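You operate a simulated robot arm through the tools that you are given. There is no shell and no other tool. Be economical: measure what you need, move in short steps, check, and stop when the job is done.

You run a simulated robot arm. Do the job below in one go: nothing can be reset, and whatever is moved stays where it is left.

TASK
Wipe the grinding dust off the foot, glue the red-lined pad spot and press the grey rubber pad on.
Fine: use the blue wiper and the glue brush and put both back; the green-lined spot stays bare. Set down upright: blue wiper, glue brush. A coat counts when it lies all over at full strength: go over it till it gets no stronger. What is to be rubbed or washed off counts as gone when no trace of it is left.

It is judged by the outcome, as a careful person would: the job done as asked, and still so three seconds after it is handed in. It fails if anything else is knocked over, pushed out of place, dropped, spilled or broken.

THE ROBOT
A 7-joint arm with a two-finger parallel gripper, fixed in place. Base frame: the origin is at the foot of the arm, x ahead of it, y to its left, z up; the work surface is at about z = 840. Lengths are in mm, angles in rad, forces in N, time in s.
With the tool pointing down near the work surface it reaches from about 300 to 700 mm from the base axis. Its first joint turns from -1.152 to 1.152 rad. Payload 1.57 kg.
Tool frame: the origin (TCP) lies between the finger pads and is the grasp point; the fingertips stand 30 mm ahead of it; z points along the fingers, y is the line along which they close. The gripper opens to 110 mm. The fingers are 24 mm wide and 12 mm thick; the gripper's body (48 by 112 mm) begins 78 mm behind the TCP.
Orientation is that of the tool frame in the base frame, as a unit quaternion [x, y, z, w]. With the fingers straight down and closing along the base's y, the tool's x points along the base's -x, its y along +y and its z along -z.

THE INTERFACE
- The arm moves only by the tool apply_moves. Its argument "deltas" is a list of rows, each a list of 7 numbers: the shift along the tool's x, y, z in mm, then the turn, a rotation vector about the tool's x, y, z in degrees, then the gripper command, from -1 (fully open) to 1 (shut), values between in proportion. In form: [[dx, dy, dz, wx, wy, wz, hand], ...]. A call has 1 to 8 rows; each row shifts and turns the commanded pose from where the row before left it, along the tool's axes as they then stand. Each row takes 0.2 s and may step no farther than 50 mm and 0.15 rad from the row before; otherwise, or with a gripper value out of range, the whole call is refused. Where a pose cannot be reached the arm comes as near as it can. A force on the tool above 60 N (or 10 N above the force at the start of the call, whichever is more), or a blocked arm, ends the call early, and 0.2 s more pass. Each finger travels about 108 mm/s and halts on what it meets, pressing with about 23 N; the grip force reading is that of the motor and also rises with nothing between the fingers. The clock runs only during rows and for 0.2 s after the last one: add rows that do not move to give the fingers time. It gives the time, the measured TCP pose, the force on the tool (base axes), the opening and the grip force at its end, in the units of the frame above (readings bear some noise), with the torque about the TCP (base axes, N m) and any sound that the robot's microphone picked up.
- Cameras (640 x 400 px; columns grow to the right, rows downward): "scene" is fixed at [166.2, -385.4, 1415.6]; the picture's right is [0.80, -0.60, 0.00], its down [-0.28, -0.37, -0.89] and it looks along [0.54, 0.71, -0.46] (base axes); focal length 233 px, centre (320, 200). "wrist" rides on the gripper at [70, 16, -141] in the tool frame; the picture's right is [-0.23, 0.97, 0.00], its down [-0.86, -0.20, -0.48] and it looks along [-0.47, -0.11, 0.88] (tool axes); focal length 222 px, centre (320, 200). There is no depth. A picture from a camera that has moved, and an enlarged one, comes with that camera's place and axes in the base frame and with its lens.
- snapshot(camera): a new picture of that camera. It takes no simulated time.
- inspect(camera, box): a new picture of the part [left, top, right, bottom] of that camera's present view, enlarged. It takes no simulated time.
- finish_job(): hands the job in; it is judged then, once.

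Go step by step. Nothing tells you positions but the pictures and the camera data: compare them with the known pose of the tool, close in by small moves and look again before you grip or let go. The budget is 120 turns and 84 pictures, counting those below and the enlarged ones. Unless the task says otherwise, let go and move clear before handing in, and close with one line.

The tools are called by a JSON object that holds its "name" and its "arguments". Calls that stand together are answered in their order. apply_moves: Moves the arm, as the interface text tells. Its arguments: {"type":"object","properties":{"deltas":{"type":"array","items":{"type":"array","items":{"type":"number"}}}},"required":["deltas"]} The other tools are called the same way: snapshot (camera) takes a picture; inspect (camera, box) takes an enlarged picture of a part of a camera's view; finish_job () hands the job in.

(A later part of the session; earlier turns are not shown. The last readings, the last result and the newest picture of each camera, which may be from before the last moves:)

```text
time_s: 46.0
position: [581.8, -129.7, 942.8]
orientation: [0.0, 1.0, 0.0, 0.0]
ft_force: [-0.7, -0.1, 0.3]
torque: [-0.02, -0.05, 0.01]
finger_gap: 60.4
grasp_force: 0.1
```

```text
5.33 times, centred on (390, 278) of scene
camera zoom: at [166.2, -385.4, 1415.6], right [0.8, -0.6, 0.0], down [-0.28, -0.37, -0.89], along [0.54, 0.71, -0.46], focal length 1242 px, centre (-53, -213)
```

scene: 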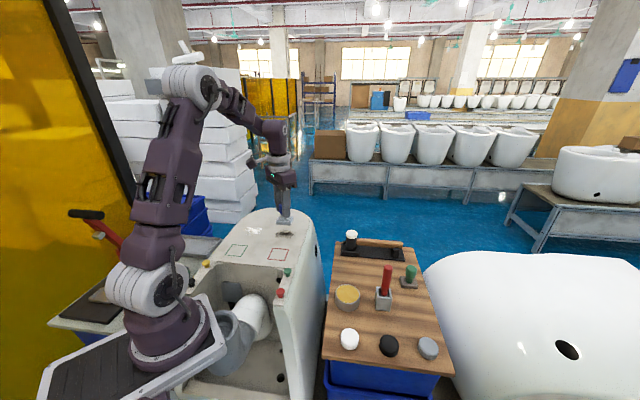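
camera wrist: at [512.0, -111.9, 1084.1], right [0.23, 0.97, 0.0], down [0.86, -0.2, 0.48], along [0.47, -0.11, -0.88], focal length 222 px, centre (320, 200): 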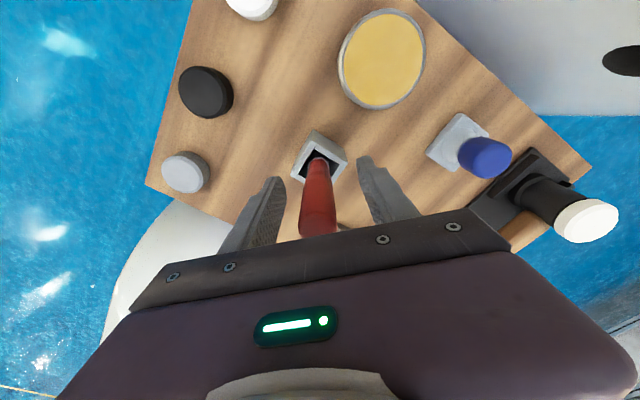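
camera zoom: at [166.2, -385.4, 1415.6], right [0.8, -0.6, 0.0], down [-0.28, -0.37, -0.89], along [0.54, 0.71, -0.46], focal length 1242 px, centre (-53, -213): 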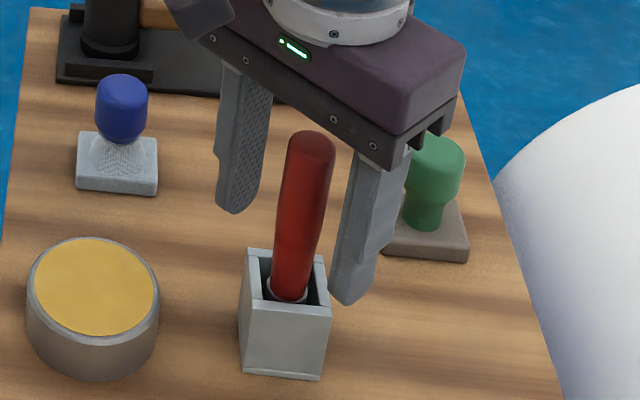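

The handle is centred. Closing, then lifting slowly by a little.

{"name": "apply_moves", "arguments": {"deltas": [[0, 0, 0, 0, 0, 0, 1], [0, 0, 0, 0, 0, 0, 1], [0, 0, 0, 0, 0, 0, 1]]}}

{"name": "apply_moves", "arguments": {"deltas": [[0, 0, -15, 0, 0, 0, 1], [0, 0, -30, 0, 0, 0, 1], [0, 0, -30, 0, 0, 0, 1], [0, 0, -30, 0, 0, 0, 1], [0, 0, 0, 0, 0, 0, 1]]}}

{"name": "inspect", "arguments": {"camera": "scene", "box": [320, 210, 460, 310]}}

{"name": "snapshot", "arguments": {"camera": "wrist"}}

```text
time_s: 46.8
position: [580.5, -129.2, 942.6]
orientation: [0.0, 1.0, 0.0, -0.001]
ft_force: [-0.6, 0.0, 0.7]
torque: [0.04, 0.0, 0.0]
finger_gap: 21.2
grasp_force: 23.5
```

```text
time_s: 48.0
position: [580.9, -129.7, 1048.9]
orientation: [0.0, 1.0, 0.0, -0.001]
ft_force: [-0.5, 0.1, 0.1]
torque: [0.0, 0.0, -0.01]
finger_gap: 21.3
grasp_force: 23.0
```

```text
4.00 times, centred on (390, 260) of scene
camera zoom: at [166.2, -385.4, 1415.6], right [0.8, -0.6, 0.0], down [-0.28, -0.37, -0.89], along [0.54, 0.71, -0.46], focal length 931 px, centre (40, -40)
```

zoom: 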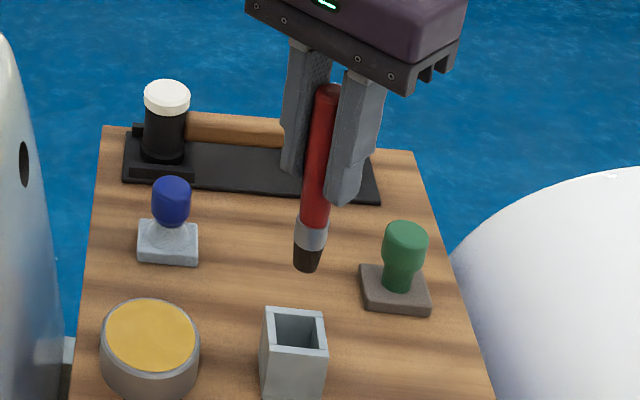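

```text
47 pictures are left
camera wrist: at [511.2, -112.0, 1191.0], right [0.23, 0.97, 0.0], down [0.86, -0.2, 0.48], along [0.47, -0.11, -0.88], focal length 222 px, centre (320, 200)
```

wrist: 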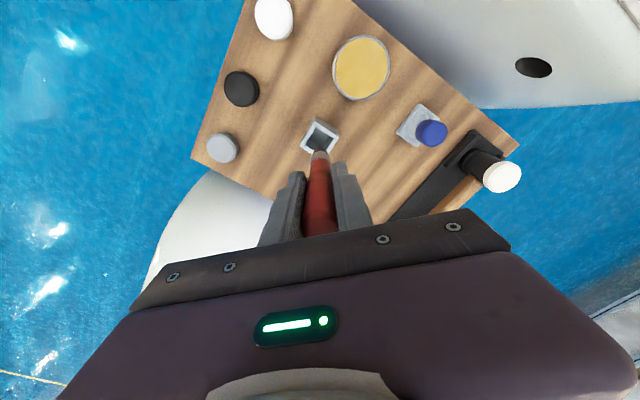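

The brush is out: its tip is about 96 mm below the TCP. Moving over the glue pot (511,-59).

{"name": "apply_moves", "arguments": {"deltas": [[34.5, 35, 0, 0, 0, 0, 1], [35, 35, 0, 0, 0, 0, 1], [0, 0, 30, 0, 0, 0, 1], [0, 0, 30, 0, 0, 0, 1], [0, 0, 0, 0, 0, 0, 1]]}}

{"name": "inspect", "arguments": {"camera": "scene", "box": [300, 210, 440, 310]}}

{"name": "snapshot", "arguments": {"camera": "wrist"}}

```text
time_s: 49.2
position: [512.4, -58.7, 987.7]
orientation: [-0.002, 1.0, 0.0, 0.0]
ft_force: [0.3, -0.1, 0.1]
torque: [0.0, 0.02, 0.01]
finger_gap: 21.4
grasp_force: 22.6
```

```text
4.00 times, centred on (370, 260) of scene
camera zoom: at [166.2, -385.4, 1415.6], right [0.8, -0.6, 0.0], down [-0.28, -0.37, -0.89], along [0.54, 0.71, -0.46], focal length 931 px, centre (120, -40)
```

zoom: 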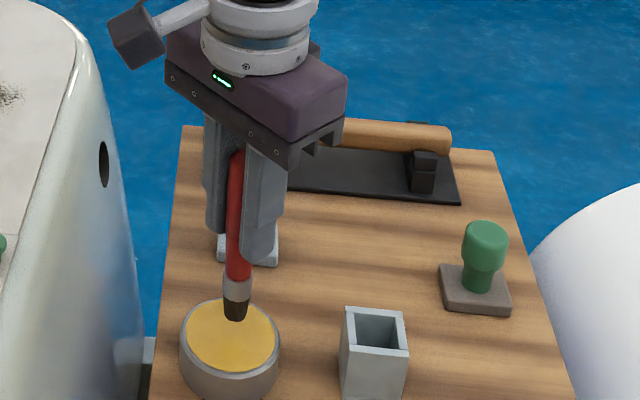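

```text
45 pictures are left
camera wrist: at [444.7, -42.5, 1128.5], right [0.23, 0.97, 0.0], down [0.86, -0.2, 0.48], along [0.47, -0.11, -0.88], focal length 222 px, centre (320, 200)
```

wrist: 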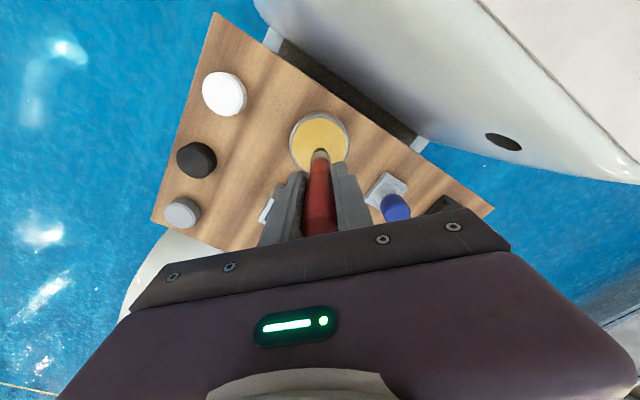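

Centred over the glue. Dipping about 27 mm down and lifting out again.

{"name": "apply_moves", "arguments": {"deltas": [[0, 0, 15, 0, 0, 0, 1], [0, 0, 8, 0, 0, 0, 1], [0, 0, 4, 0, 0, 0, 1], [0, 0, 0, 0, 0, 0, 1]]}}

{"name": "inspect", "arguments": {"camera": "scene", "box": [320, 260, 400, 320]}}

```text
time_s: 50.2
position: [514.6, -60.4, 960.7]
orientation: [0.0, 1.0, -0.001, 0.001]
ft_force: [2.1, -6.2, 19.8]
torque: [-0.52, -0.19, 0.0]
finger_gap: 21.1
grasp_force: 22.8
```

```text
6.67 times, centred on (360, 290) of scene
camera zoom: at [165.9, -385.5, 1415.6], right [0.8, -0.6, 0.0], down [-0.28, -0.37, -0.89], along [0.54, 0.71, -0.46], focal length 1552 px, centre (53, -400)
```

zoom: 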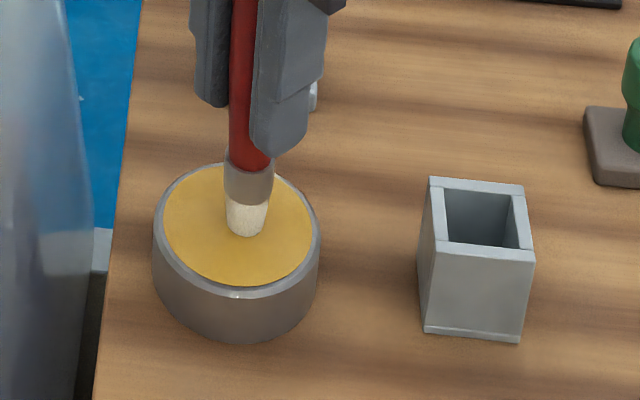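

The brush touched the glue and the bristles are now loaded (white). Lifting and moving over the red spot.

{"name": "apply_moves", "arguments": {"deltas": [[0, 0, -10, 0, 0, 0, 1], [0, 0, -40, 0, 0, 0, 1], [0, 0, -40, 0, 0, 0, 1], [0, 0, -40, 0, 0, 0, 1], [0, 0, 0, 0, 0, 0, 1]]}}

{"name": "apply_moves", "arguments": {"deltas": [[22.5, 38.5, 0, 0, 0, 0, 1], [22.5, 38.5, 0, 0, 0, 0, 1], [22.5, 38.5, 0, 0, 0, 0, 1], [22.5, 38.5, 0, 0, 0, 0, 1], [22.5, 38.5, 0, 0, 0, 0, 1], [0, 0, 30, 0, 0, 0, 1], [0, 0, 0, 0, 0, 0, 1]]}}

{"name": "inspect", "arguments": {"camera": "scene", "box": [225, 190, 345, 280]}}

{"name": "snapshot", "arguments": {"camera": "wrist"}}

```text
time_s: 51.4
position: [513.6, -60.3, 1091.0]
orientation: [0.0, 1.0, 0.0, 0.0]
ft_force: [0.5, 0.1, -1.0]
torque: [-0.02, -0.01, -0.01]
finger_gap: 21.0
grasp_force: 22.9
```

```text
time_s: 53.0
position: [401.9, 132.3, 1058.5]
orientation: [0.0, 1.0, 0.0, 0.0]
ft_force: [0.4, 0.2, 0.1]
torque: [-0.04, 0.0, 0.02]
finger_gap: 21.3
grasp_force: 23.3
```

```text
4.44 times, centred on (285, 235) of scene
camera zoom: at [166.2, -385.4, 1415.6], right [0.8, -0.6, 0.0], down [-0.28, -0.37, -0.89], along [0.54, 0.71, -0.46], focal length 1035 px, centre (476, 44)
```

zoom: 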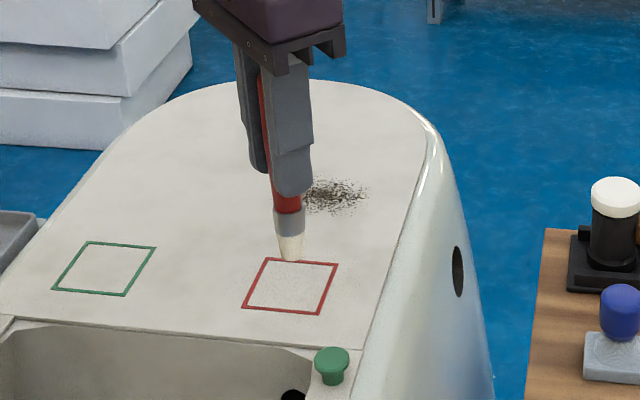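

```text
42 pictures are left
camera wrist: at [332.2, 149.9, 1199.3], right [0.23, 0.97, 0.0], down [0.86, -0.2, 0.48], along [0.47, -0.11, -0.88], focal length 222 px, centre (320, 200)
```

wrist: 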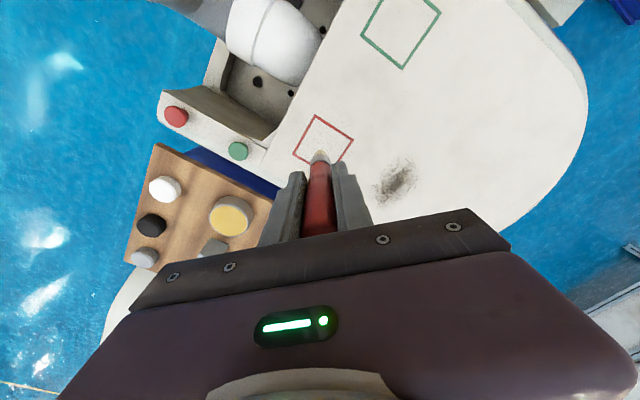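

The red square's centre comes out at about (400,138), side about 53 mm, edges at 45°, and the brush tip is roughly 22 mm above the foot. Moving to the centre and lowering to contact.

{"name": "apply_moves", "arguments": {"deltas": [[1.5, 6, 0, 0, 0, 0, 1], [0, 0, 14, 0, 0, 0, 1], [0, 0, 3, 0, 0, 0, 1], [0, 0, 0, 0, 0, 0, 1]]}}

{"name": "apply_moves", "arguments": {"deltas": [[0, 0, 2, 0, 0, 0, 1], [0, 0, 0, 0, 0, 0, 1]]}}

{"name": "inspect", "arguments": {"camera": "scene", "box": [265, 230, 313, 262]}}

```text
time_s: 54.0
position: [399.8, 139.5, 1042.7]
orientation: [-0.001, 1.0, 0.0, 0.001]
ft_force: [0.3, 0.8, -0.2]
torque: [0.02, -0.01, 0.01]
finger_gap: 21.2
grasp_force: 23.7
```

```text
time_s: 54.6
position: [400.7, 138.5, 1040.5]
orientation: [-0.001, 1.0, 0.0, 0.001]
ft_force: [0.3, -0.5, -0.9]
torque: [0.0, -0.03, 0.05]
finger_gap: 21.0
grasp_force: 23.4
```

```text
12.50 times, centred on (289, 246) of scene
camera zoom: at [166.2, -385.4, 1415.6], right [0.8, -0.6, 0.0], down [-0.28, -0.37, -0.89], along [0.54, 0.71, -0.46], focal length 2910 px, centre (708, -375)
```

zoom: 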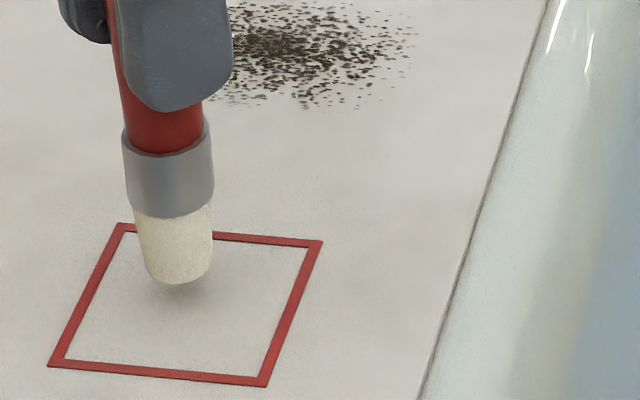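

{"name": "apply_moves", "arguments": {"deltas": [[0, 0, 2, 0, 0, 0, 1], [0, 0, 0, 0, 0, 0, 1]]}}

{"name": "apply_moves", "arguments": {"deltas": [[0, 0, 1.5, 0, 0, 0, 1], [0, 0, 0, 0, 0, 0, 1]]}}

{"name": "apply_moves", "arguments": {"deltas": [[0, 0, 1.5, 0, 0, 0, 1], [0, 0, 0, 0, 0, 0, 1]]}}

```text
time_s: 55.2
position: [399.1, 139.0, 1038.2]
orientation: [0.0, 1.0, 0.0, 0.0]
ft_force: [0.7, -0.1, -0.3]
torque: [0.0, 0.02, 0.01]
finger_gap: 21.4
grasp_force: 23.0
```

```text
time_s: 55.8
position: [397.7, 139.5, 1037.5]
orientation: [0.0, 1.0, 0.0, 0.0]
ft_force: [0.4, -0.5, 0.7]
torque: [0.02, 0.01, 0.02]
finger_gap: 21.1
grasp_force: 22.8
```

```text
time_s: 56.4
position: [398.8, 138.2, 1035.5]
orientation: [-0.001, 1.0, 0.0, 0.0]
ft_force: [-0.2, 0.4, -0.3]
torque: [-0.05, -0.02, 0.02]
finger_gap: 21.1
grasp_force: 22.9
```

{"name": "apply_moves", "arguments": {"deltas": [[0, 0, 1.2, 0, 0, 0, 1], [0, 0, 0, 0, 0, 0, 1]]}}

{"name": "apply_moves", "arguments": {"deltas": [[0, 0, 1, 0, 0, 0, 1], [0, 0, 0, 0, 0, 0, 1]]}}

{"name": "inspect", "arguments": {"camera": "scene", "box": [265, 230, 313, 262]}}

```text
time_s: 57.0
position: [399.2, 137.7, 1033.9]
orientation: [-0.001, 1.0, 0.0, 0.0]
ft_force: [0.1, 0.0, -0.4]
torque: [-0.03, 0.02, -0.02]
finger_gap: 21.3
grasp_force: 22.7
```

```text
time_s: 57.6
position: [397.8, 137.7, 1034.2]
orientation: [0.0, 1.0, 0.0, 0.0]
ft_force: [-0.3, 0.3, 0.3]
torque: [0.0, -0.02, -0.01]
finger_gap: 21.2
grasp_force: 22.9
```

```text
12.50 times, centred on (289, 246) of scene
camera zoom: at [166.2, -385.4, 1415.6], right [0.8, -0.6, 0.0], down [-0.28, -0.37, -0.89], along [0.54, 0.71, -0.46], focal length 2910 px, centre (708, -375)
```

zoom: 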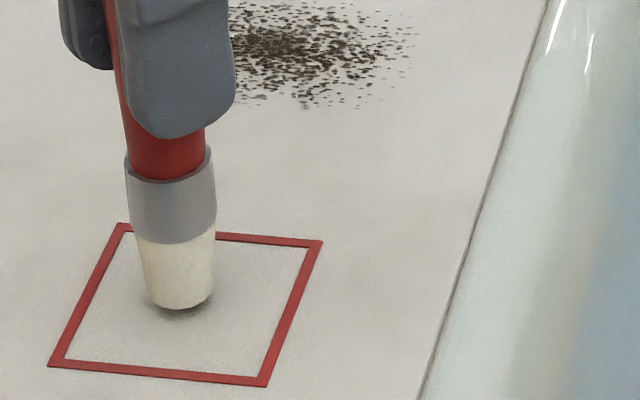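

{"name": "apply_moves", "arguments": {"deltas": [[0, 0, 1.2, 0, 0, 0, 1], [0, 0, 0, 0, 0, 0, 1]]}}

{"name": "apply_moves", "arguments": {"deltas": [[0, 0, 1.2, 0, 0, 0, 1], [0, 0, 0, 0, 0, 0, 1]]}}

{"name": "apply_moves", "arguments": {"deltas": [[0, 0, 1, 0, 0, 0, 1], [0, 0, 0, 0, 0, 0, 1]]}}

```text
time_s: 58.2
position: [398.5, 137.6, 1032.6]
orientation: [0.001, 1.0, 0.0, 0.0]
ft_force: [0.0, 0.2, 0.0]
torque: [0.01, 0.02, -0.02]
finger_gap: 21.2
grasp_force: 22.9
```

```text
time_s: 58.8
position: [398.7, 138.2, 1030.9]
orientation: [0.0, 1.0, 0.0, 0.0]
ft_force: [0.6, 0.1, -0.9]
torque: [-0.03, 0.04, 0.01]
finger_gap: 21.2
grasp_force: 23.1
```

```text
time_s: 59.4
position: [398.7, 137.9, 1031.2]
orientation: [0.0, 1.0, 0.0, -0.001]
ft_force: [0.6, 0.3, -0.1]
torque: [-0.01, 0.0, 0.04]
finger_gap: 21.1
grasp_force: 22.9
```

{"name": "apply_moves", "arguments": {"deltas": [[0, 0, 1, 0, 0, 0, 1], [0, 0, 0, 0, 0, 0, 1]]}}

{"name": "apply_moves", "arguments": {"deltas": [[0, 0, 1, 0, 0, 0, 1], [0, 0, 0, 0, 0, 0, 1]]}}

{"name": "inspect", "arguments": {"camera": "scene", "box": [265, 230, 313, 262]}}

```text
time_s: 60.0
position: [398.9, 137.3, 1030.5]
orientation: [0.0, 1.0, 0.001, 0.001]
ft_force: [0.7, -2.2, 20.9]
torque: [-0.16, 0.02, 0.01]
finger_gap: 21.2
grasp_force: 23.0
```

```text
time_s: 60.6
position: [398.6, 137.8, 1028.2]
orientation: [0.0, 1.0, 0.0, 0.0]
ft_force: [-1.8, -1.1, 20.5]
torque: [-0.2, 0.03, 0.03]
finger_gap: 21.2
grasp_force: 23.3
```

```text
12.50 times, centred on (289, 246) of scene
camera zoom: at [165.9, -385.5, 1415.6], right [0.8, -0.6, 0.0], down [-0.28, -0.37, -0.89], along [0.54, 0.71, -0.46], focal length 2910 px, centre (708, -375)
```

zoom: 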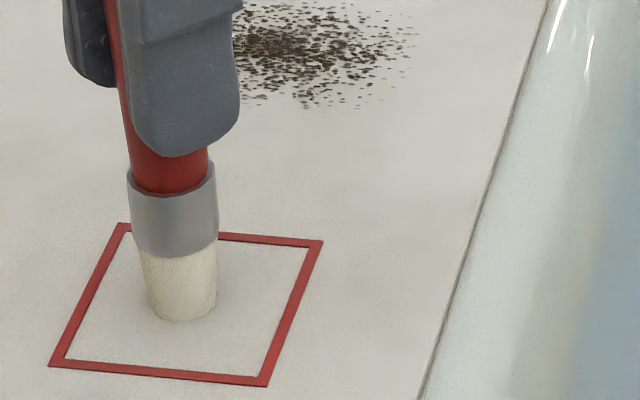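

Good contact, with the brush centred on the spot. Painting in lanes parallel to the square's edges.

{"name": "apply_moves", "arguments": {"deltas": [[24, 0, -0.5, 0, 0, 0, 1], [-12, -12, 0, 0, 0, 0, 1], [-12, -12, 0, 0, 0, 0, 1], [-6, 6, 0, 0, 0, 0, 1], [12, 12, 0, 0, 0, 0, 1], [12, 12, 0, 0, 0, 0, 1], [-6, 6, 0, 0, 0, 0, 1]]}}

{"name": "apply_moves", "arguments": {"deltas": [[-12, -12, 0, 0, 0, 0, 1], [-12, -12, 0, 0, 0, 0, 1], [-6, 6, 0, 0, 0, 0, 1], [12, 12, 0, 0, 0, 0, 1], [12, 12, 0, 0, 0, 0, 1], [-6, 6, 0, 0, 0, 0, 1], [-12, -12, 0, 0, 0, 0, 1], [-12, -12, 0, 0, 0, 0, 1]]}}

{"name": "inspect", "arguments": {"camera": "scene", "box": [265, 230, 313, 262]}}

```text
time_s: 62.2
position: [388.6, 151.7, 1030.2]
orientation: [0.0, 1.0, 0.0, 0.0]
ft_force: [0.5, 0.2, -0.5]
torque: [-0.02, 0.0, -0.03]
finger_gap: 21.0
grasp_force: 22.4
```

```text
time_s: 64.0
position: [422.8, 138.4, 1027.6]
orientation: [-0.001, 1.0, 0.0, 0.0]
ft_force: [-3.7, 3.7, 14.9]
torque: [0.28, 0.34, -0.02]
finger_gap: 21.0
grasp_force: 23.1
```

```text
12.50 times, centred on (289, 246) of scene
camera zoom: at [165.9, -385.3, 1415.6], right [0.8, -0.6, 0.0], down [-0.28, -0.37, -0.89], along [0.54, 0.71, -0.46], focal length 2910 px, centre (708, -375)
```

zoom: 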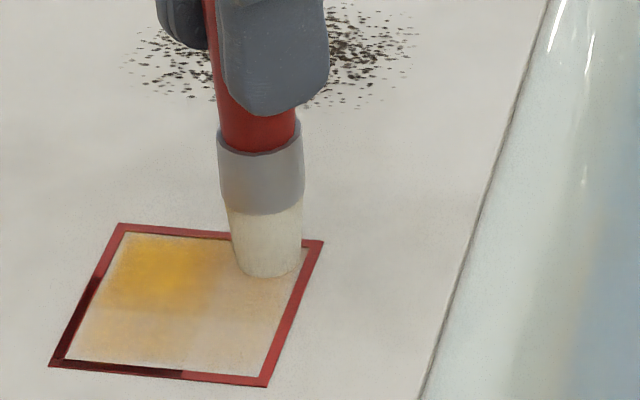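

The glue is going on, strongest so far at the left. Making a crosswise second layer.

{"name": "apply_moves", "arguments": {"deltas": [[12, -12, 0.5, 0, 0, 0, 1], [12, -12, 0, 0, 0, 0, 1], [6, 6, 0, 0, 0, 0, 1], [-12, 12, 0, 0, 0, 0, 1], [-12, 12, 0, 0, 0, 0, 1], [6, 6, 0, 0, 0, 0, 1], [12, -12, 0, 0, 0, 0, 1], [12, -12, 0, 0, 0, 0, 1]]}}

{"name": "apply_moves", "arguments": {"deltas": [[6, 6, 0, 0, 0, 0, 1], [-12, 12, 0, 0, 0, 0, 1], [-12, 12, 0, 0, 0, 0, 1], [6, 6, 0, 0, 0, 0, 1], [12, -12, 0, 0, 0, 0, 1], [12, -12, 0, 0, 0, 0, 1], [0, 0, 0, 0, 0, 0, 1]]}}

{"name": "inspect", "arguments": {"camera": "scene", "box": [265, 230, 313, 262]}}

```text
time_s: 65.8
position: [383.8, 125.7, 1029.0]
orientation: [0.001, 1.0, 0.0, 0.0]
ft_force: [-0.6, 1.0, -0.5]
torque: [0.0, 0.02, -0.01]
finger_gap: 21.0
grasp_force: 22.4
```

```text
time_s: 67.4
position: [373.4, 137.5, 1027.9]
orientation: [-0.001, 1.0, -0.001, 0.0]
ft_force: [-0.3, 0.6, -0.6]
torque: [0.0, 0.03, 0.01]
finger_gap: 21.2
grasp_force: 22.8
```

```text
12.50 times, centred on (289, 246) of scene
camera zoom: at [166.2, -385.4, 1415.6], right [0.8, -0.6, 0.0], down [-0.28, -0.37, -0.89], along [0.54, 0.71, -0.46], focal length 2910 px, centre (708, -375)
```

zoom: 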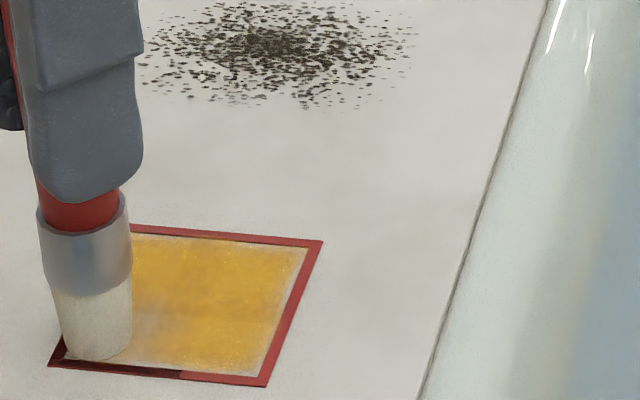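

Good coverage so far, but the right edge and left corner are weak. Another layer, shifted slightly right and with a bit more pressure.

{"name": "apply_moves", "arguments": {"deltas": [[-1.5, -1.5, 1, 0, 0, 0, 1], [-12, 12, 0, 0, 0, 0, 1], [-12, 12, 0, 0, 0, 0, 1], [-6, -6, 0, 0, 0, 0, 1], [12, -12, 0, 0, 0, 0, 1], [12, -12, 0, 0, 0, 0, 1], [-6, -6, 0, 0, 0, 0, 1]]}}

{"name": "apply_moves", "arguments": {"deltas": [[-12, 12, 0, 0, 0, 0, 1], [-12, 12, 0, 0, 0, 0, 1], [-6, -6, 0, 0, 0, 0, 1], [12, -12, 0, 0, 0, 0, 1], [12, -12, 0, 0, 0, 0, 1], [-6.5, -6.5, 0.5, 0, 0, 0, 1], [-12, 12, 0, 0, 0, 0, 1], [-12, 12, 0, 0, 0, 0, 1]]}}

{"name": "apply_moves", "arguments": {"deltas": [[12, -12, 0, 0, 0, 0, 1], [12, -12, 0, 0, 0, 0, 1], [12, 12, 0, 0, 0, 0, 1], [12, 12, 0, 0, 0, 0, 1], [-12, 12, 0, 0, 0, 0, 1], [0, 0, 0, 0, 0, 0, 1]]}}

{"name": "inspect", "arguments": {"camera": "scene", "box": [265, 230, 313, 262]}}

```text
time_s: 69.0
position: [387.3, 124.9, 1028.3]
orientation: [0.0, 1.0, 0.0, 0.0]
ft_force: [0.0, 0.3, -0.7]
torque: [0.0, -0.02, -0.01]
finger_gap: 21.0
grasp_force: 22.6
```

```text
time_s: 70.8
position: [424.7, 137.2, 1027.0]
orientation: [0.0, 1.0, 0.0, 0.001]
ft_force: [-2.9, -5.9, 18.3]
torque: [-0.55, 0.28, -0.02]
finger_gap: 21.5
grasp_force: 22.8
```

```text
time_s: 72.2
position: [387.0, 148.2, 1027.2]
orientation: [-0.001, 1.0, 0.0, 0.0]
ft_force: [0.9, 0.5, 0.7]
torque: [-0.03, -0.01, 0.0]
finger_gap: 21.5
grasp_force: 23.3
```

```text
12.50 times, centred on (289, 246) of scene
camera zoom: at [166.2, -385.4, 1415.6], right [0.8, -0.6, 0.0], down [-0.28, -0.37, -0.89], along [0.54, 0.71, -0.46], focal length 2910 px, centre (708, -375)
```

zoom: 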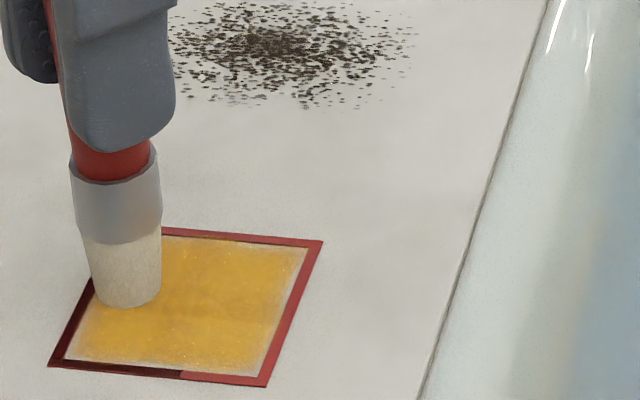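

The edges are still a bit thin. Doing a firm pass round all four edges.

{"name": "apply_moves", "arguments": {"deltas": [[2, 2, 1.2, 0, 0, 0, 1], [13, -13, 0, 0, 0, 0, 1], [-13, 13, 0, 0, 0, 0, 1], [-13, 13, 0, 0, 0, 0, 1], [-14, -14, 0, 0, 0, 0, 1], [-14, -14, 0, 0, 0, 0, 1], [0, 0, 0, 0, 0, 0, 1]]}}

{"name": "apply_moves", "arguments": {"deltas": [[13, -13, 0, 0, 0, 0, 1], [13, -13, 0, 0, 0, 0, 1], [-13, 13, 0, 0, 0, 0, 1], [-13, 13, 0, 0, 0, 0, 1], [13, -13, 0, 0, 0, 0, 1], [13, -13, 0, 0, 0, 0, 1], [14, 14, 0, 0, 0, 0, 1], [13, 13, 0, 0, 0, 0, 1]]}}

{"name": "apply_moves", "arguments": {"deltas": [[-9, 9, 0, 0, 0, 0, 1], [-9, 9, 0, 0, 0, 0, 1], [0, 0, -20, 0, 0, 0, 1], [0, 40, -30, 0, 0, 0, 1], [0, 0, 0, 0, 0, 0, 1]]}}

{"name": "inspect", "arguments": {"camera": "scene", "box": [265, 230, 313, 262]}}

```text
time_s: 73.8
position: [426.3, 134.4, 1025.6]
orientation: [0.0, 1.0, 0.0, 0.001]
ft_force: [0.5, -0.4, -0.1]
torque: [-0.01, 0.01, 0.01]
finger_gap: 21.4
grasp_force: 22.7
```

```text
time_s: 75.6
position: [377.0, 135.8, 1025.3]
orientation: [0.0, 1.0, 0.001, 0.001]
ft_force: [0.1, 0.3, -0.4]
torque: [0.01, -0.01, 0.02]
finger_gap: 21.2
grasp_force: 22.9
```

```text
time_s: 76.8
position: [393.1, 192.2, 1074.5]
orientation: [0.001, 1.0, 0.0, 0.0]
ft_force: [-0.1, 0.4, -0.6]
torque: [-0.03, -0.01, -0.01]
finger_gap: 21.0
grasp_force: 23.1
```

```text
12.50 times, centred on (289, 246) of scene
camera zoom: at [166.2, -385.4, 1415.6], right [0.8, -0.6, 0.0], down [-0.28, -0.37, -0.89], along [0.54, 0.71, -0.46], focal length 2910 px, centre (708, -375)
```

zoom: 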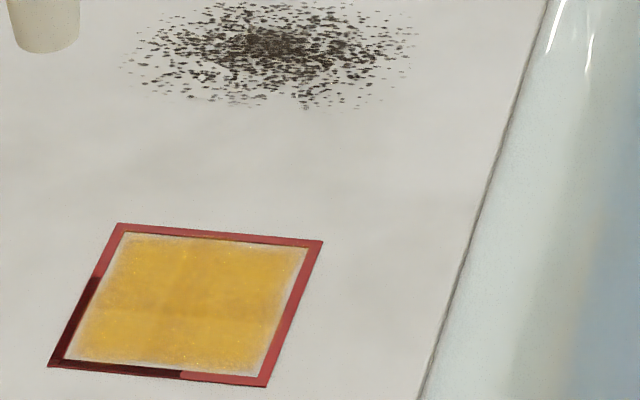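

The coat looks even right up to the lines. One more full pass to confirm it gets no stronger.

{"name": "apply_moves", "arguments": {"deltas": [[9, -27, 0, 0, 0, 0, 1], [9, -27, 0, 0, 0, 0, 1], [0, 0, 40, 0, 0, 0, 1], [0, 0, 10.5, 0, 0, 0, 1], [0, 0, 0, 0, 0, 0, 1]]}}

{"name": "apply_moves", "arguments": {"deltas": [[-12, 12, 0, 0, 0, 0, 1], [-12, 12, 0, 0, 0, 0, 1], [-5, -5, 0, 0, 0, 0, 1], [12, -12, 0, 0, 0, 0, 1], [12, -12, 0, 0, 0, 0, 1], [-5, -5, 0, 0, 0, 0, 1], [-12, 12, 0, 0, 0, 0, 1], [-12, 12, 0, 0, 0, 0, 1]]}}

{"name": "apply_moves", "arguments": {"deltas": [[-5, -5, 0.4, 0, 0, 0, 1], [12, -12, 0, 0, 0, 0, 1], [12, -12, 0, 0, 0, 0, 1], [-5, -5, 0, 0, 0, 0, 1], [-12, 12, 0, 0, 0, 0, 1], [-12, 12, 0, 0, 0, 0, 1], [-5, -5, 0, 0, 0, 0, 1], [12, -12, 0, 0, 0, 0, 1]]}}

{"name": "apply_moves", "arguments": {"deltas": [[12, -12, 0, 0, 0, 0, 1], [0, 0, 0, 0, 0, 0, 1], [12, 12, 0, 0, 0, 0, 1], [12, 12, 0, 0, 0, 0, 1], [-6, 6, 0, 0, 0, 0, 1], [-12, -12, 0, 0, 0, 0, 1], [-12, -12, 0, 0, 0, 0, 1], [0, 0, -30, 0, 0, 0, 1]]}}

{"name": "apply_moves", "arguments": {"deltas": [[0, 0, -40, 0, 0, 0, 1], [0, 0, 0, 0, 0, 0, 1]]}}

{"name": "inspect", "arguments": {"camera": "scene", "box": [265, 230, 313, 262]}}

```text
time_s: 78.0
position: [373.9, 140.1, 1026.7]
orientation: [0.0, 1.0, 0.0, 0.0]
ft_force: [-0.7, 0.5, -0.1]
torque: [0.02, 0.01, 0.0]
finger_gap: 21.2
grasp_force: 23.6
```

```text
time_s: 79.8
position: [408.5, 155.4, 1025.3]
orientation: [0.0, 1.0, -0.001, 0.0]
ft_force: [-4.8, -4.0, 17.8]
torque: [-0.4, 0.28, 0.0]
finger_gap: 21.1
grasp_force: 23.4
```

```text
time_s: 81.6
position: [412.7, 128.0, 1025.6]
orientation: [0.0, 1.0, 0.0, 0.0]
ft_force: [0.2, 0.3, -0.8]
torque: [0.0, 0.02, 0.0]
finger_gap: 20.9
grasp_force: 22.7
```

```text
time_s: 83.4
position: [405.8, 121.2, 1054.1]
orientation: [-0.002, 1.0, 0.0, -0.001]
ft_force: [0.9, -0.2, -0.9]
torque: [-0.04, -0.01, 0.01]
finger_gap: 21.1
grasp_force: 22.5
```

```text
time_s: 84.0
position: [407.2, 122.2, 1094.4]
orientation: [0.001, 1.0, 0.0, -0.001]
ft_force: [-0.1, -0.7, -0.2]
torque: [-0.03, 0.0, -0.02]
finger_gap: 21.2
grasp_force: 23.1
```

```text
12.50 times, centred on (289, 246) of scene
camera zoom: at [166.2, -385.4, 1415.6], right [0.8, -0.6, 0.0], down [-0.28, -0.37, -0.89], along [0.54, 0.71, -0.46], focal length 2910 px, centre (708, -375)
```

zoom: 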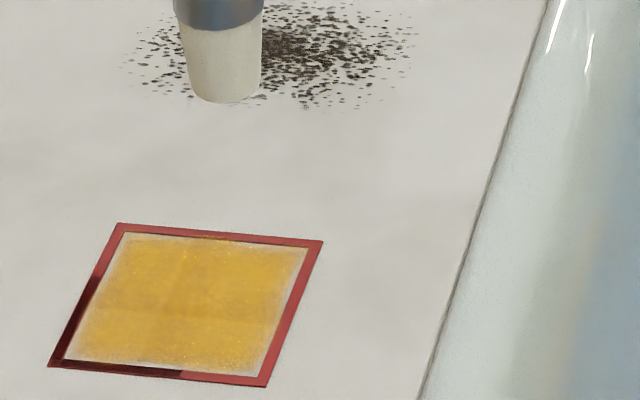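

No further change, so the coat is at full strength. Taking the brush back over its holder at (581,-129).

{"name": "apply_moves", "arguments": {"deltas": [[-24.8, -35.9, 0, 0, 0, 0, 1], [-24.8, -35.9, 0, 0, 0, 0, 1], [-24.8, -35.9, 0, 0, 0, 0, 1], [-24.8, -35.9, 0, 0, 0, 0, 1], [-24.8, -35.9, 0, 0, 0, 0, 1], [-24.8, -35.9, 0, 0, 0, 0, 1], [-24.8, -35.9, 0, 0, 0, 0, 1], [0, 0, 0, 0, 0, 0, 1]]}}

{"name": "apply_moves", "arguments": {"deltas": [[0, 0, 40, 0, 0, 0, 1], [0, 0, 40, 0, 0, 0, 1], [0, 0, 25, 0, 0, 0, 1], [0, 0, 0, 0, 0, 0, 1]]}}

{"name": "inspect", "arguments": {"camera": "scene", "box": [345, 250, 425, 310]}}

{"name": "inspect", "arguments": {"camera": "wrist", "box": [260, 100, 380, 175]}}

```text
time_s: 85.8
position: [581.1, -128.9, 1090.4]
orientation: [0.0, 1.0, -0.001, 0.0]
ft_force: [-0.2, 0.6, -0.6]
torque: [-0.01, 0.01, 0.02]
finger_gap: 21.4
grasp_force: 22.9
```

```text
time_s: 86.8
position: [579.8, -130.1, 989.8]
orientation: [0.0, 1.0, 0.0, 0.0]
ft_force: [-0.7, -0.1, -0.1]
torque: [-0.01, -0.02, -0.01]
finger_gap: 21.3
grasp_force: 22.6
```

```text
6.67 times, centred on (385, 280) of scene
camera zoom: at [166.2, -385.4, 1415.6], right [0.8, -0.6, 0.0], down [-0.28, -0.37, -0.89], along [0.54, 0.71, -0.46], focal length 1552 px, centre (-113, -333)
```

zoom: 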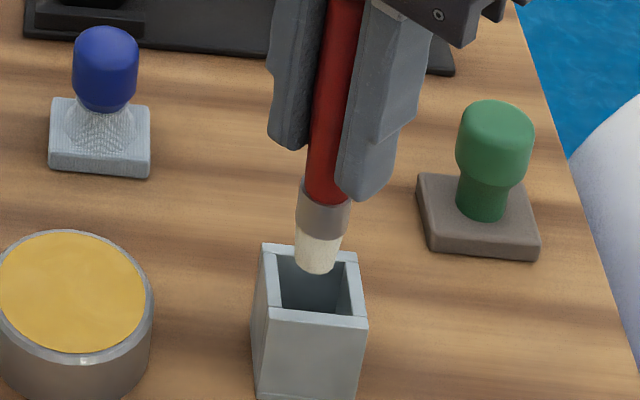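

```text
5.33 times, centred on (320, 138) of wrist
camera zoom: at [509.7, -112.4, 1130.2], right [0.23, 0.97, 0.0], down [0.86, -0.2, 0.48], along [0.47, -0.11, -0.88], focal length 1185 px, centre (320, 533)
```

zoom: 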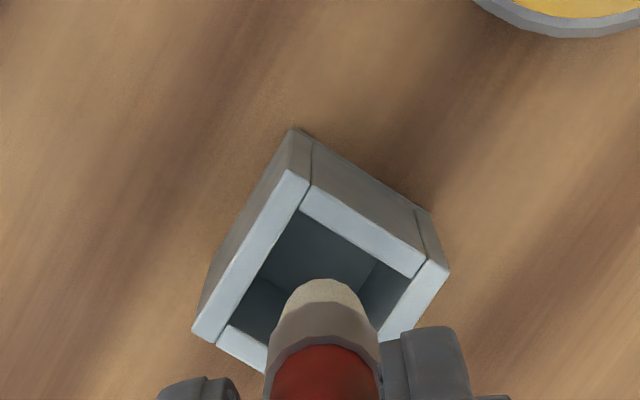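

The brush is lined up with the holder opening. The fingertips will end close to the rim, so I'm lowering carefully.

{"name": "apply_moves", "arguments": {"deltas": [[0, 0, 20, 0, 0, 0, 1], [0, 0, 20, 0, 0, 0, 1], [0, 0, 10, 0, 0, 0, 1], [0, 0, 4, 0, 0, 0, 1], [0, 0, 0, 0, 0, 0, 1]]}}

{"name": "inspect", "arguments": {"camera": "scene", "box": [345, 250, 425, 310]}}

```text
time_s: 88.0
position: [579.7, -128.9, 936.0]
orientation: [0.0, 1.0, 0.0, 0.0]
ft_force: [0.6, -0.1, -0.9]
torque: [0.02, 0.02, 0.02]
finger_gap: 20.8
grasp_force: 23.0
```

```text
6.67 times, centred on (385, 280) of scene
camera zoom: at [166.2, -385.4, 1415.6], right [0.8, -0.6, 0.0], down [-0.28, -0.37, -0.89], along [0.54, 0.71, -0.46], focal length 1552 px, centre (-113, -333)
```

zoom: 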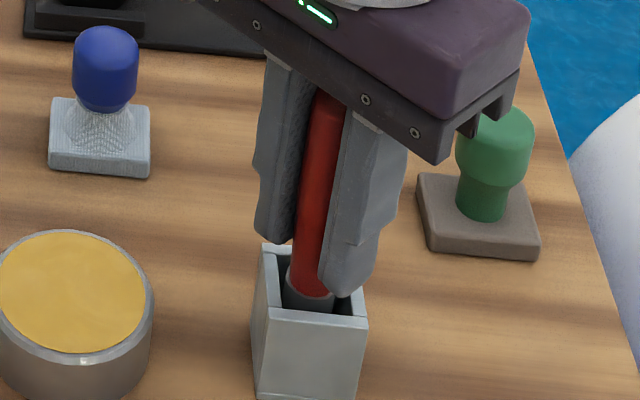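

About 3 mm remain. Lowering in 1 mm steps.

{"name": "apply_moves", "arguments": {"deltas": [[0, 0, 1.2, 0, 0, 0, 1], [0, 0, 0, 0, 0, 0, 1]]}}

{"name": "apply_moves", "arguments": {"deltas": [[0, 0, 1, 0, 0, 0, 1], [0, 0, 0, 0, 0, 0, 1]]}}

{"name": "apply_moves", "arguments": {"deltas": [[0, 0, 1, 0, 0, 0, 1], [0, 0, 0, 0, 0, 0, 1]]}}

{"name": "inspect", "arguments": {"camera": "scene", "box": [365, 270, 405, 300]}}

```text
time_s: 88.6
position: [580.0, -129.7, 935.2]
orientation: [0.0, 1.0, 0.0, -0.001]
ft_force: [0.7, -0.4, -0.3]
torque: [0.02, 0.01, 0.0]
finger_gap: 21.0
grasp_force: 23.7
```

```text
time_s: 89.2
position: [580.1, -129.9, 934.5]
orientation: [-0.001, 1.0, -0.001, 0.0]
ft_force: [-0.6, 0.3, -0.5]
torque: [-0.01, 0.01, 0.03]
finger_gap: 21.2
grasp_force: 23.4
```

```text
time_s: 89.8
position: [578.7, -128.9, 933.5]
orientation: [0.001, 1.0, 0.0, 0.001]
ft_force: [-0.3, -0.7, -0.3]
torque: [-0.02, 0.02, -0.02]
finger_gap: 21.2
grasp_force: 23.2
```

```text
13.33 times, centred on (385, 285) of scene
camera zoom: at [166.2, -385.4, 1415.6], right [0.8, -0.6, 0.0], down [-0.28, -0.37, -0.89], along [0.54, 0.71, -0.46], focal length 3104 px, centre (-547, -933)
```

zoom: 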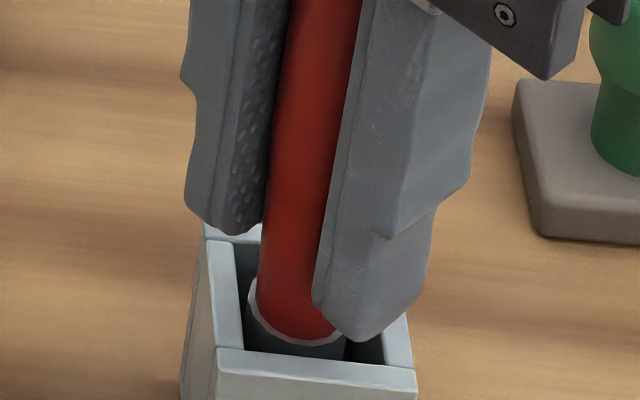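

{"name": "apply_moves", "arguments": {"deltas": [[0, 0, 1, 0, 0, 0, 1], [0, 0, 0, 0, 0, 0, 1]]}}

{"name": "apply_moves", "arguments": {"deltas": [[0, 0, 1, 0, 0, 0, 1], [0, 0, 0, 0, 0, 0, 1]]}}

```text
time_s: 90.4
position: [579.3, -130.5, 932.4]
orientation: [0.0, 1.0, 0.001, 0.001]
ft_force: [0.2, 0.0, -0.6]
torque: [0.03, 0.02, 0.05]
finger_gap: 21.3
grasp_force: 23.3
```

```text
time_s: 91.0
position: [580.4, -130.1, 931.9]
orientation: [0.0, 1.0, 0.0, 0.0]
ft_force: [-0.2, 0.4, 0.0]
torque: [0.01, -0.02, 0.01]
finger_gap: 20.9
grasp_force: 23.4
```

{"name": "apply_moves", "arguments": {"deltas": [[0, 0, 0.8, 0, 0, 0, 1], [0, 0, 0, 0, 0, 0, 1]]}}

{"name": "apply_moves", "arguments": {"deltas": [[0, 0, 0.8, 0, 0, 0, 1], [0, 0, 0, 0, 0, 0, 1]]}}

{"name": "inspect", "arguments": {"camera": "scene", "box": [365, 270, 405, 300]}}

```text
time_s: 91.6
position: [580.5, -129.2, 929.7]
orientation: [0.0, 1.0, 0.0, 0.0]
ft_force: [1.2, -0.3, -0.4]
torque: [0.0, 0.03, 0.02]
finger_gap: 21.3
grasp_force: 23.1
```

```text
time_s: 92.2
position: [580.1, -129.6, 930.0]
orientation: [0.0, 1.0, 0.0, 0.0]
ft_force: [-0.9, 0.9, 8.2]
torque: [0.06, 0.16, 0.0]
finger_gap: 20.8
grasp_force: 22.8
```

```text
13.33 times, centred on (385, 285) of scene
camera zoom: at [166.0, -385.3, 1415.6], right [0.8, -0.6, 0.0], down [-0.28, -0.37, -0.89], along [0.54, 0.71, -0.46], focal length 3104 px, centre (-547, -933)
```

zoom: 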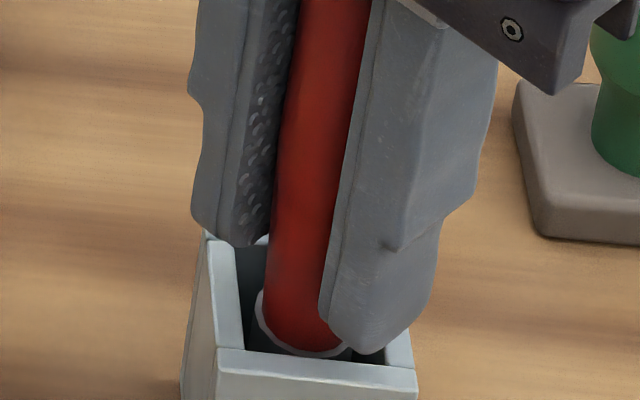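

Light contact at the bottom. Easing off half a millimetre and opening.

{"name": "apply_moves", "arguments": {"deltas": [[0, 0, -0.6, 0, 0, 0, 1], [0, 0, 0, 0, 0, 0, 0.3], [0, 0, 0, 0, 0, 0, 0.3], [0, 0, 0, 0, 0, 0, 0.3]]}}

{"name": "inspect", "arguments": {"camera": "scene", "box": [345, 250, 425, 310]}}

```text
time_s: 93.2
position: [579.6, -130.2, 930.9]
orientation: [0.0, 1.0, 0.0, 0.0]
ft_force: [-0.2, 0.2, 0.4]
torque: [-0.02, 0.0, 0.02]
finger_gap: 38.7
grasp_force: 0.0
```

```text
6.67 times, centred on (385, 280) of scene
camera zoom: at [166.2, -385.4, 1415.6], right [0.8, -0.6, 0.0], down [-0.28, -0.37, -0.89], along [0.54, 0.71, -0.46], focal length 1552 px, centre (-113, -333)
```

zoom: 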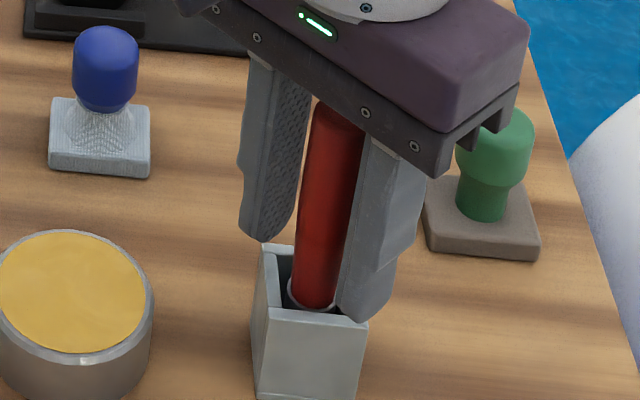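

The brush stands upright in its holder. Rising clear and heading above the grey pad at about (567,-274).

{"name": "apply_moves", "arguments": {"deltas": [[0, 0, -30, 0, 0, 0, 0.3], [0, 0, -40, 0, 0, 0, 0.3], [0, 0, -40, 0, 0, 0, 0.3], [0, 0, -40, 0, 0, 0, -0.3], [4, -36, 0, 0, 0, 0, -0.4], [4, -36, 0, 0, 0, 0, -0.4], [4, -36, 0, 0, 0, 0, -0.4], [0, -36, 0, 0, 0, 0, -0.4]]}}

{"name": "snapshot", "arguments": {"camera": "wrist"}}

{"name": "snapshot", "arguments": {"camera": "scene"}}

```text
time_s: 95.0
position: [569.5, -274.1, 1082.3]
orientation: [-0.001, 1.0, 0.0, 0.0]
ft_force: [-0.2, -0.9, -0.1]
torque: [0.04, -0.03, 0.01]
finger_gap: 76.7
grasp_force: 0.1
```

```text
27 pictures are left
camera wrist: at [498.9, -256.9, 1222.9], right [0.23, 0.97, 0.0], down [0.86, -0.2, 0.48], along [0.47, -0.11, -0.88], focal length 222 px, centre (320, 200)
```

wrist: 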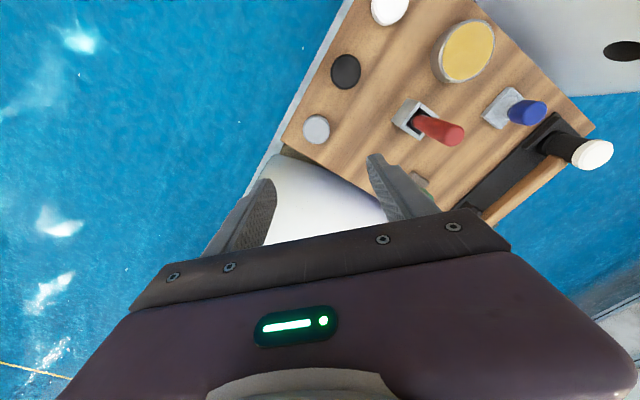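

```text
26 pictures are left
```

scene: 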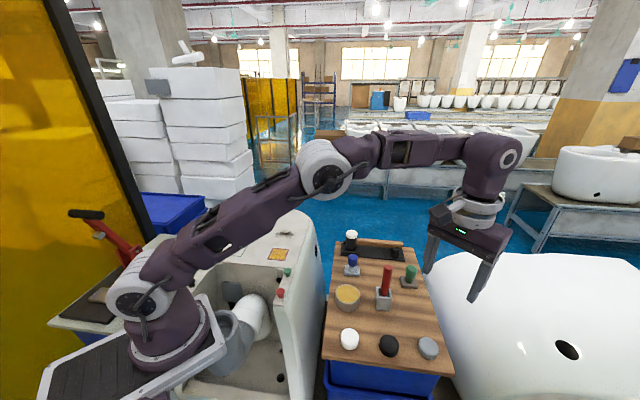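

The other white bowl stands close on the far side, so I'll turn the gripper 45° so the fingers close parallel to the tray edge, and then look again.

{"name": "apply_moves", "arguments": {"deltas": [[3, -2.5, 20, 0, 0, 7.5, -0.4], [0, 0, 20, 0, 0, 7.5, -0.4], [0, 0, 20, 0, 0, 7.5, -0.4], [0, 0, 0, 0, 0, 7.5, -0.4], [0, 0, 0, 0, 0, 7.5, -0.4], [0, 0, 0, 0, 0, 7.5, -0.4], [0, 0, 0, 0, 0, 0, -0.4]]}}

{"name": "snapshot", "arguments": {"camera": "wrist"}}

{"name": "inspect", "arguments": {"camera": "scene", "box": [370, 260, 530, 380]}}

```text
time_s: 96.6
position: [563.7, -276.3, 1019.0]
orientation: [0.383, 0.924, 0.001, 0.0]
ft_force: [0.4, 0.4, -0.1]
torque: [0.02, -0.01, -0.01]
finger_gap: 77.0
grasp_force: 0.1
```

```text
25 pictures are left
camera wrist: at [526.6, -214.3, 1161.0], right [0.85, 0.53, 0.0], down [0.46, -0.75, 0.48], along [0.25, -0.41, -0.88], focal length 222 px, centre (320, 200)
```

wrist: 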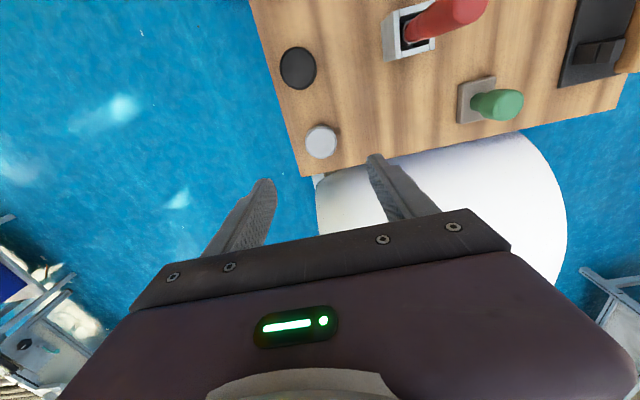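

```text
3.33 times, centred on (450, 320) of scene
camera zoom: at [166.2, -385.4, 1415.6], right [0.8, -0.6, 0.0], down [-0.28, -0.37, -0.89], along [0.54, 0.71, -0.46], focal length 776 px, centre (-113, -200)
```

zoom: 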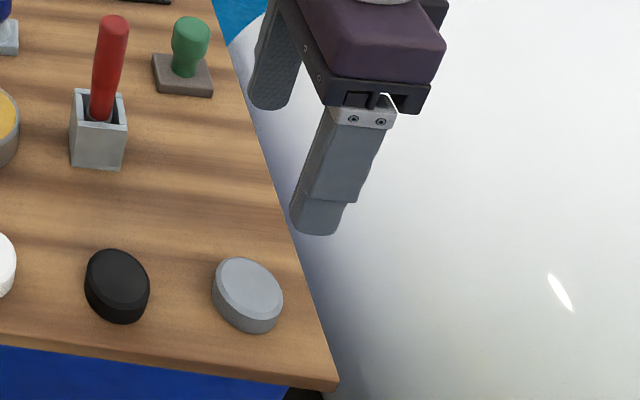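

The pad's centre is at about (565,-276) with its top near z = 864. Lowering part-way, then checking.

{"name": "apply_moves", "arguments": {"deltas": [[0, 0, 40, 0, 0, 0, -0.4], [0, 0, 40, 0, 0, 0, -0.4], [0, 0, 25, 0, 0, 0, -0.4], [0, 0, 0, 0, 0, 0, -0.4]]}}

{"name": "snapshot", "arguments": {"camera": "wrist"}}

{"name": "inspect", "arguments": {"camera": "scene", "box": [370, 280, 490, 370]}}

```text
time_s: 97.6
position: [565.1, -276.1, 916.7]
orientation: [0.383, 0.924, 0.0, 0.0]
ft_force: [-0.2, -0.2, 0.2]
torque: [-0.02, 0.0, 0.01]
finger_gap: 77.2
grasp_force: 0.1
```

```text
23 pictures are left
camera wrist: at [527.3, -214.5, 1056.5], right [0.85, 0.53, 0.0], down [0.46, -0.75, 0.48], along [0.25, -0.41, -0.88], focal length 222 px, centre (320, 200)
```

wrist: 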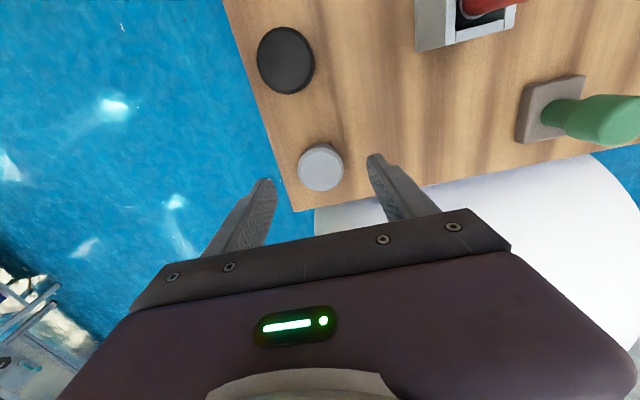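

```text
4.44 times, centred on (430, 325) of scene
camera zoom: at [166.2, -385.4, 1415.6], right [0.8, -0.6, 0.0], down [-0.28, -0.37, -0.89], along [0.54, 0.71, -0.46], focal length 1035 px, centre (-169, -356)
```

zoom: 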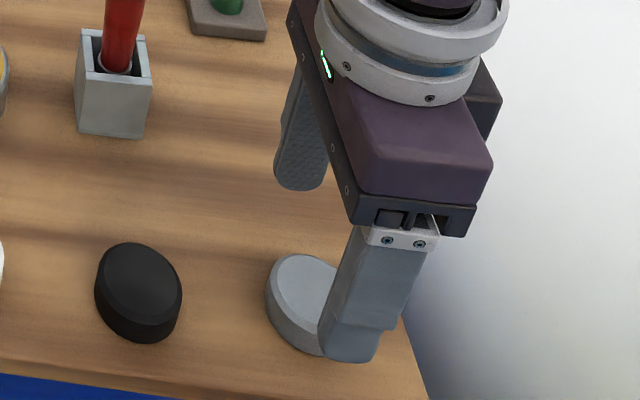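

Nearly aligned; shifting 2.5 mm, descending the rest and closing.

{"name": "apply_moves", "arguments": {"deltas": [[2.5, 0, 20, 0, 0, 0, -0.4], [0, 0, 12, 0, 0, 0, -0.4], [0, 0, 5, 0, 0, 0, -0.4], [0, 0, 0, 0, 0, 0, -0.4]]}}

{"name": "apply_moves", "arguments": {"deltas": [[0, 0, 0, 0, 0, 0, 1], [0, 0, 0, 0, 0, 0, 1], [0, 0, 0, 0, 0, 0, 1]]}}

{"name": "inspect", "arguments": {"camera": "scene", "box": [370, 290, 490, 380]}}

```text
time_s: 98.6
position: [562.6, -273.7, 877.1]
orientation: [0.383, 0.924, 0.0, 0.0]
ft_force: [-0.6, -0.6, 0.2]
torque: [-0.03, -0.04, 0.0]
finger_gap: 76.9
grasp_force: 0.0
```

```text
time_s: 99.4
position: [563.8, -274.2, 878.7]
orientation: [0.383, 0.924, 0.0, -0.001]
ft_force: [-0.9, 0.5, -0.3]
torque: [0.01, -0.03, 0.01]
finger_gap: 42.1
grasp_force: 23.0
```

```text
4.44 times, centred on (430, 335) of scene
camera zoom: at [166.2, -385.4, 1415.6], right [0.8, -0.6, 0.0], down [-0.28, -0.37, -0.89], along [0.54, 0.71, -0.46], focal length 1035 px, centre (-169, -400)
```

zoom: 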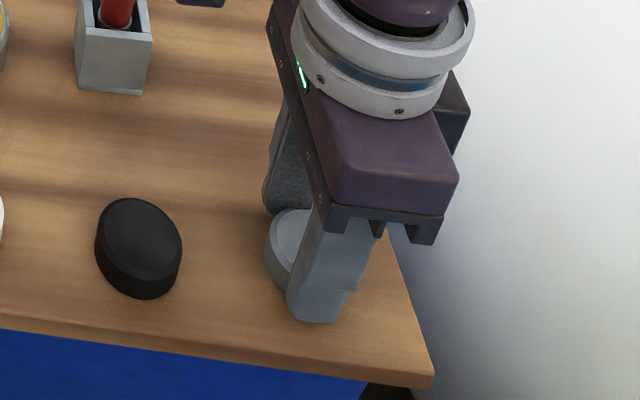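

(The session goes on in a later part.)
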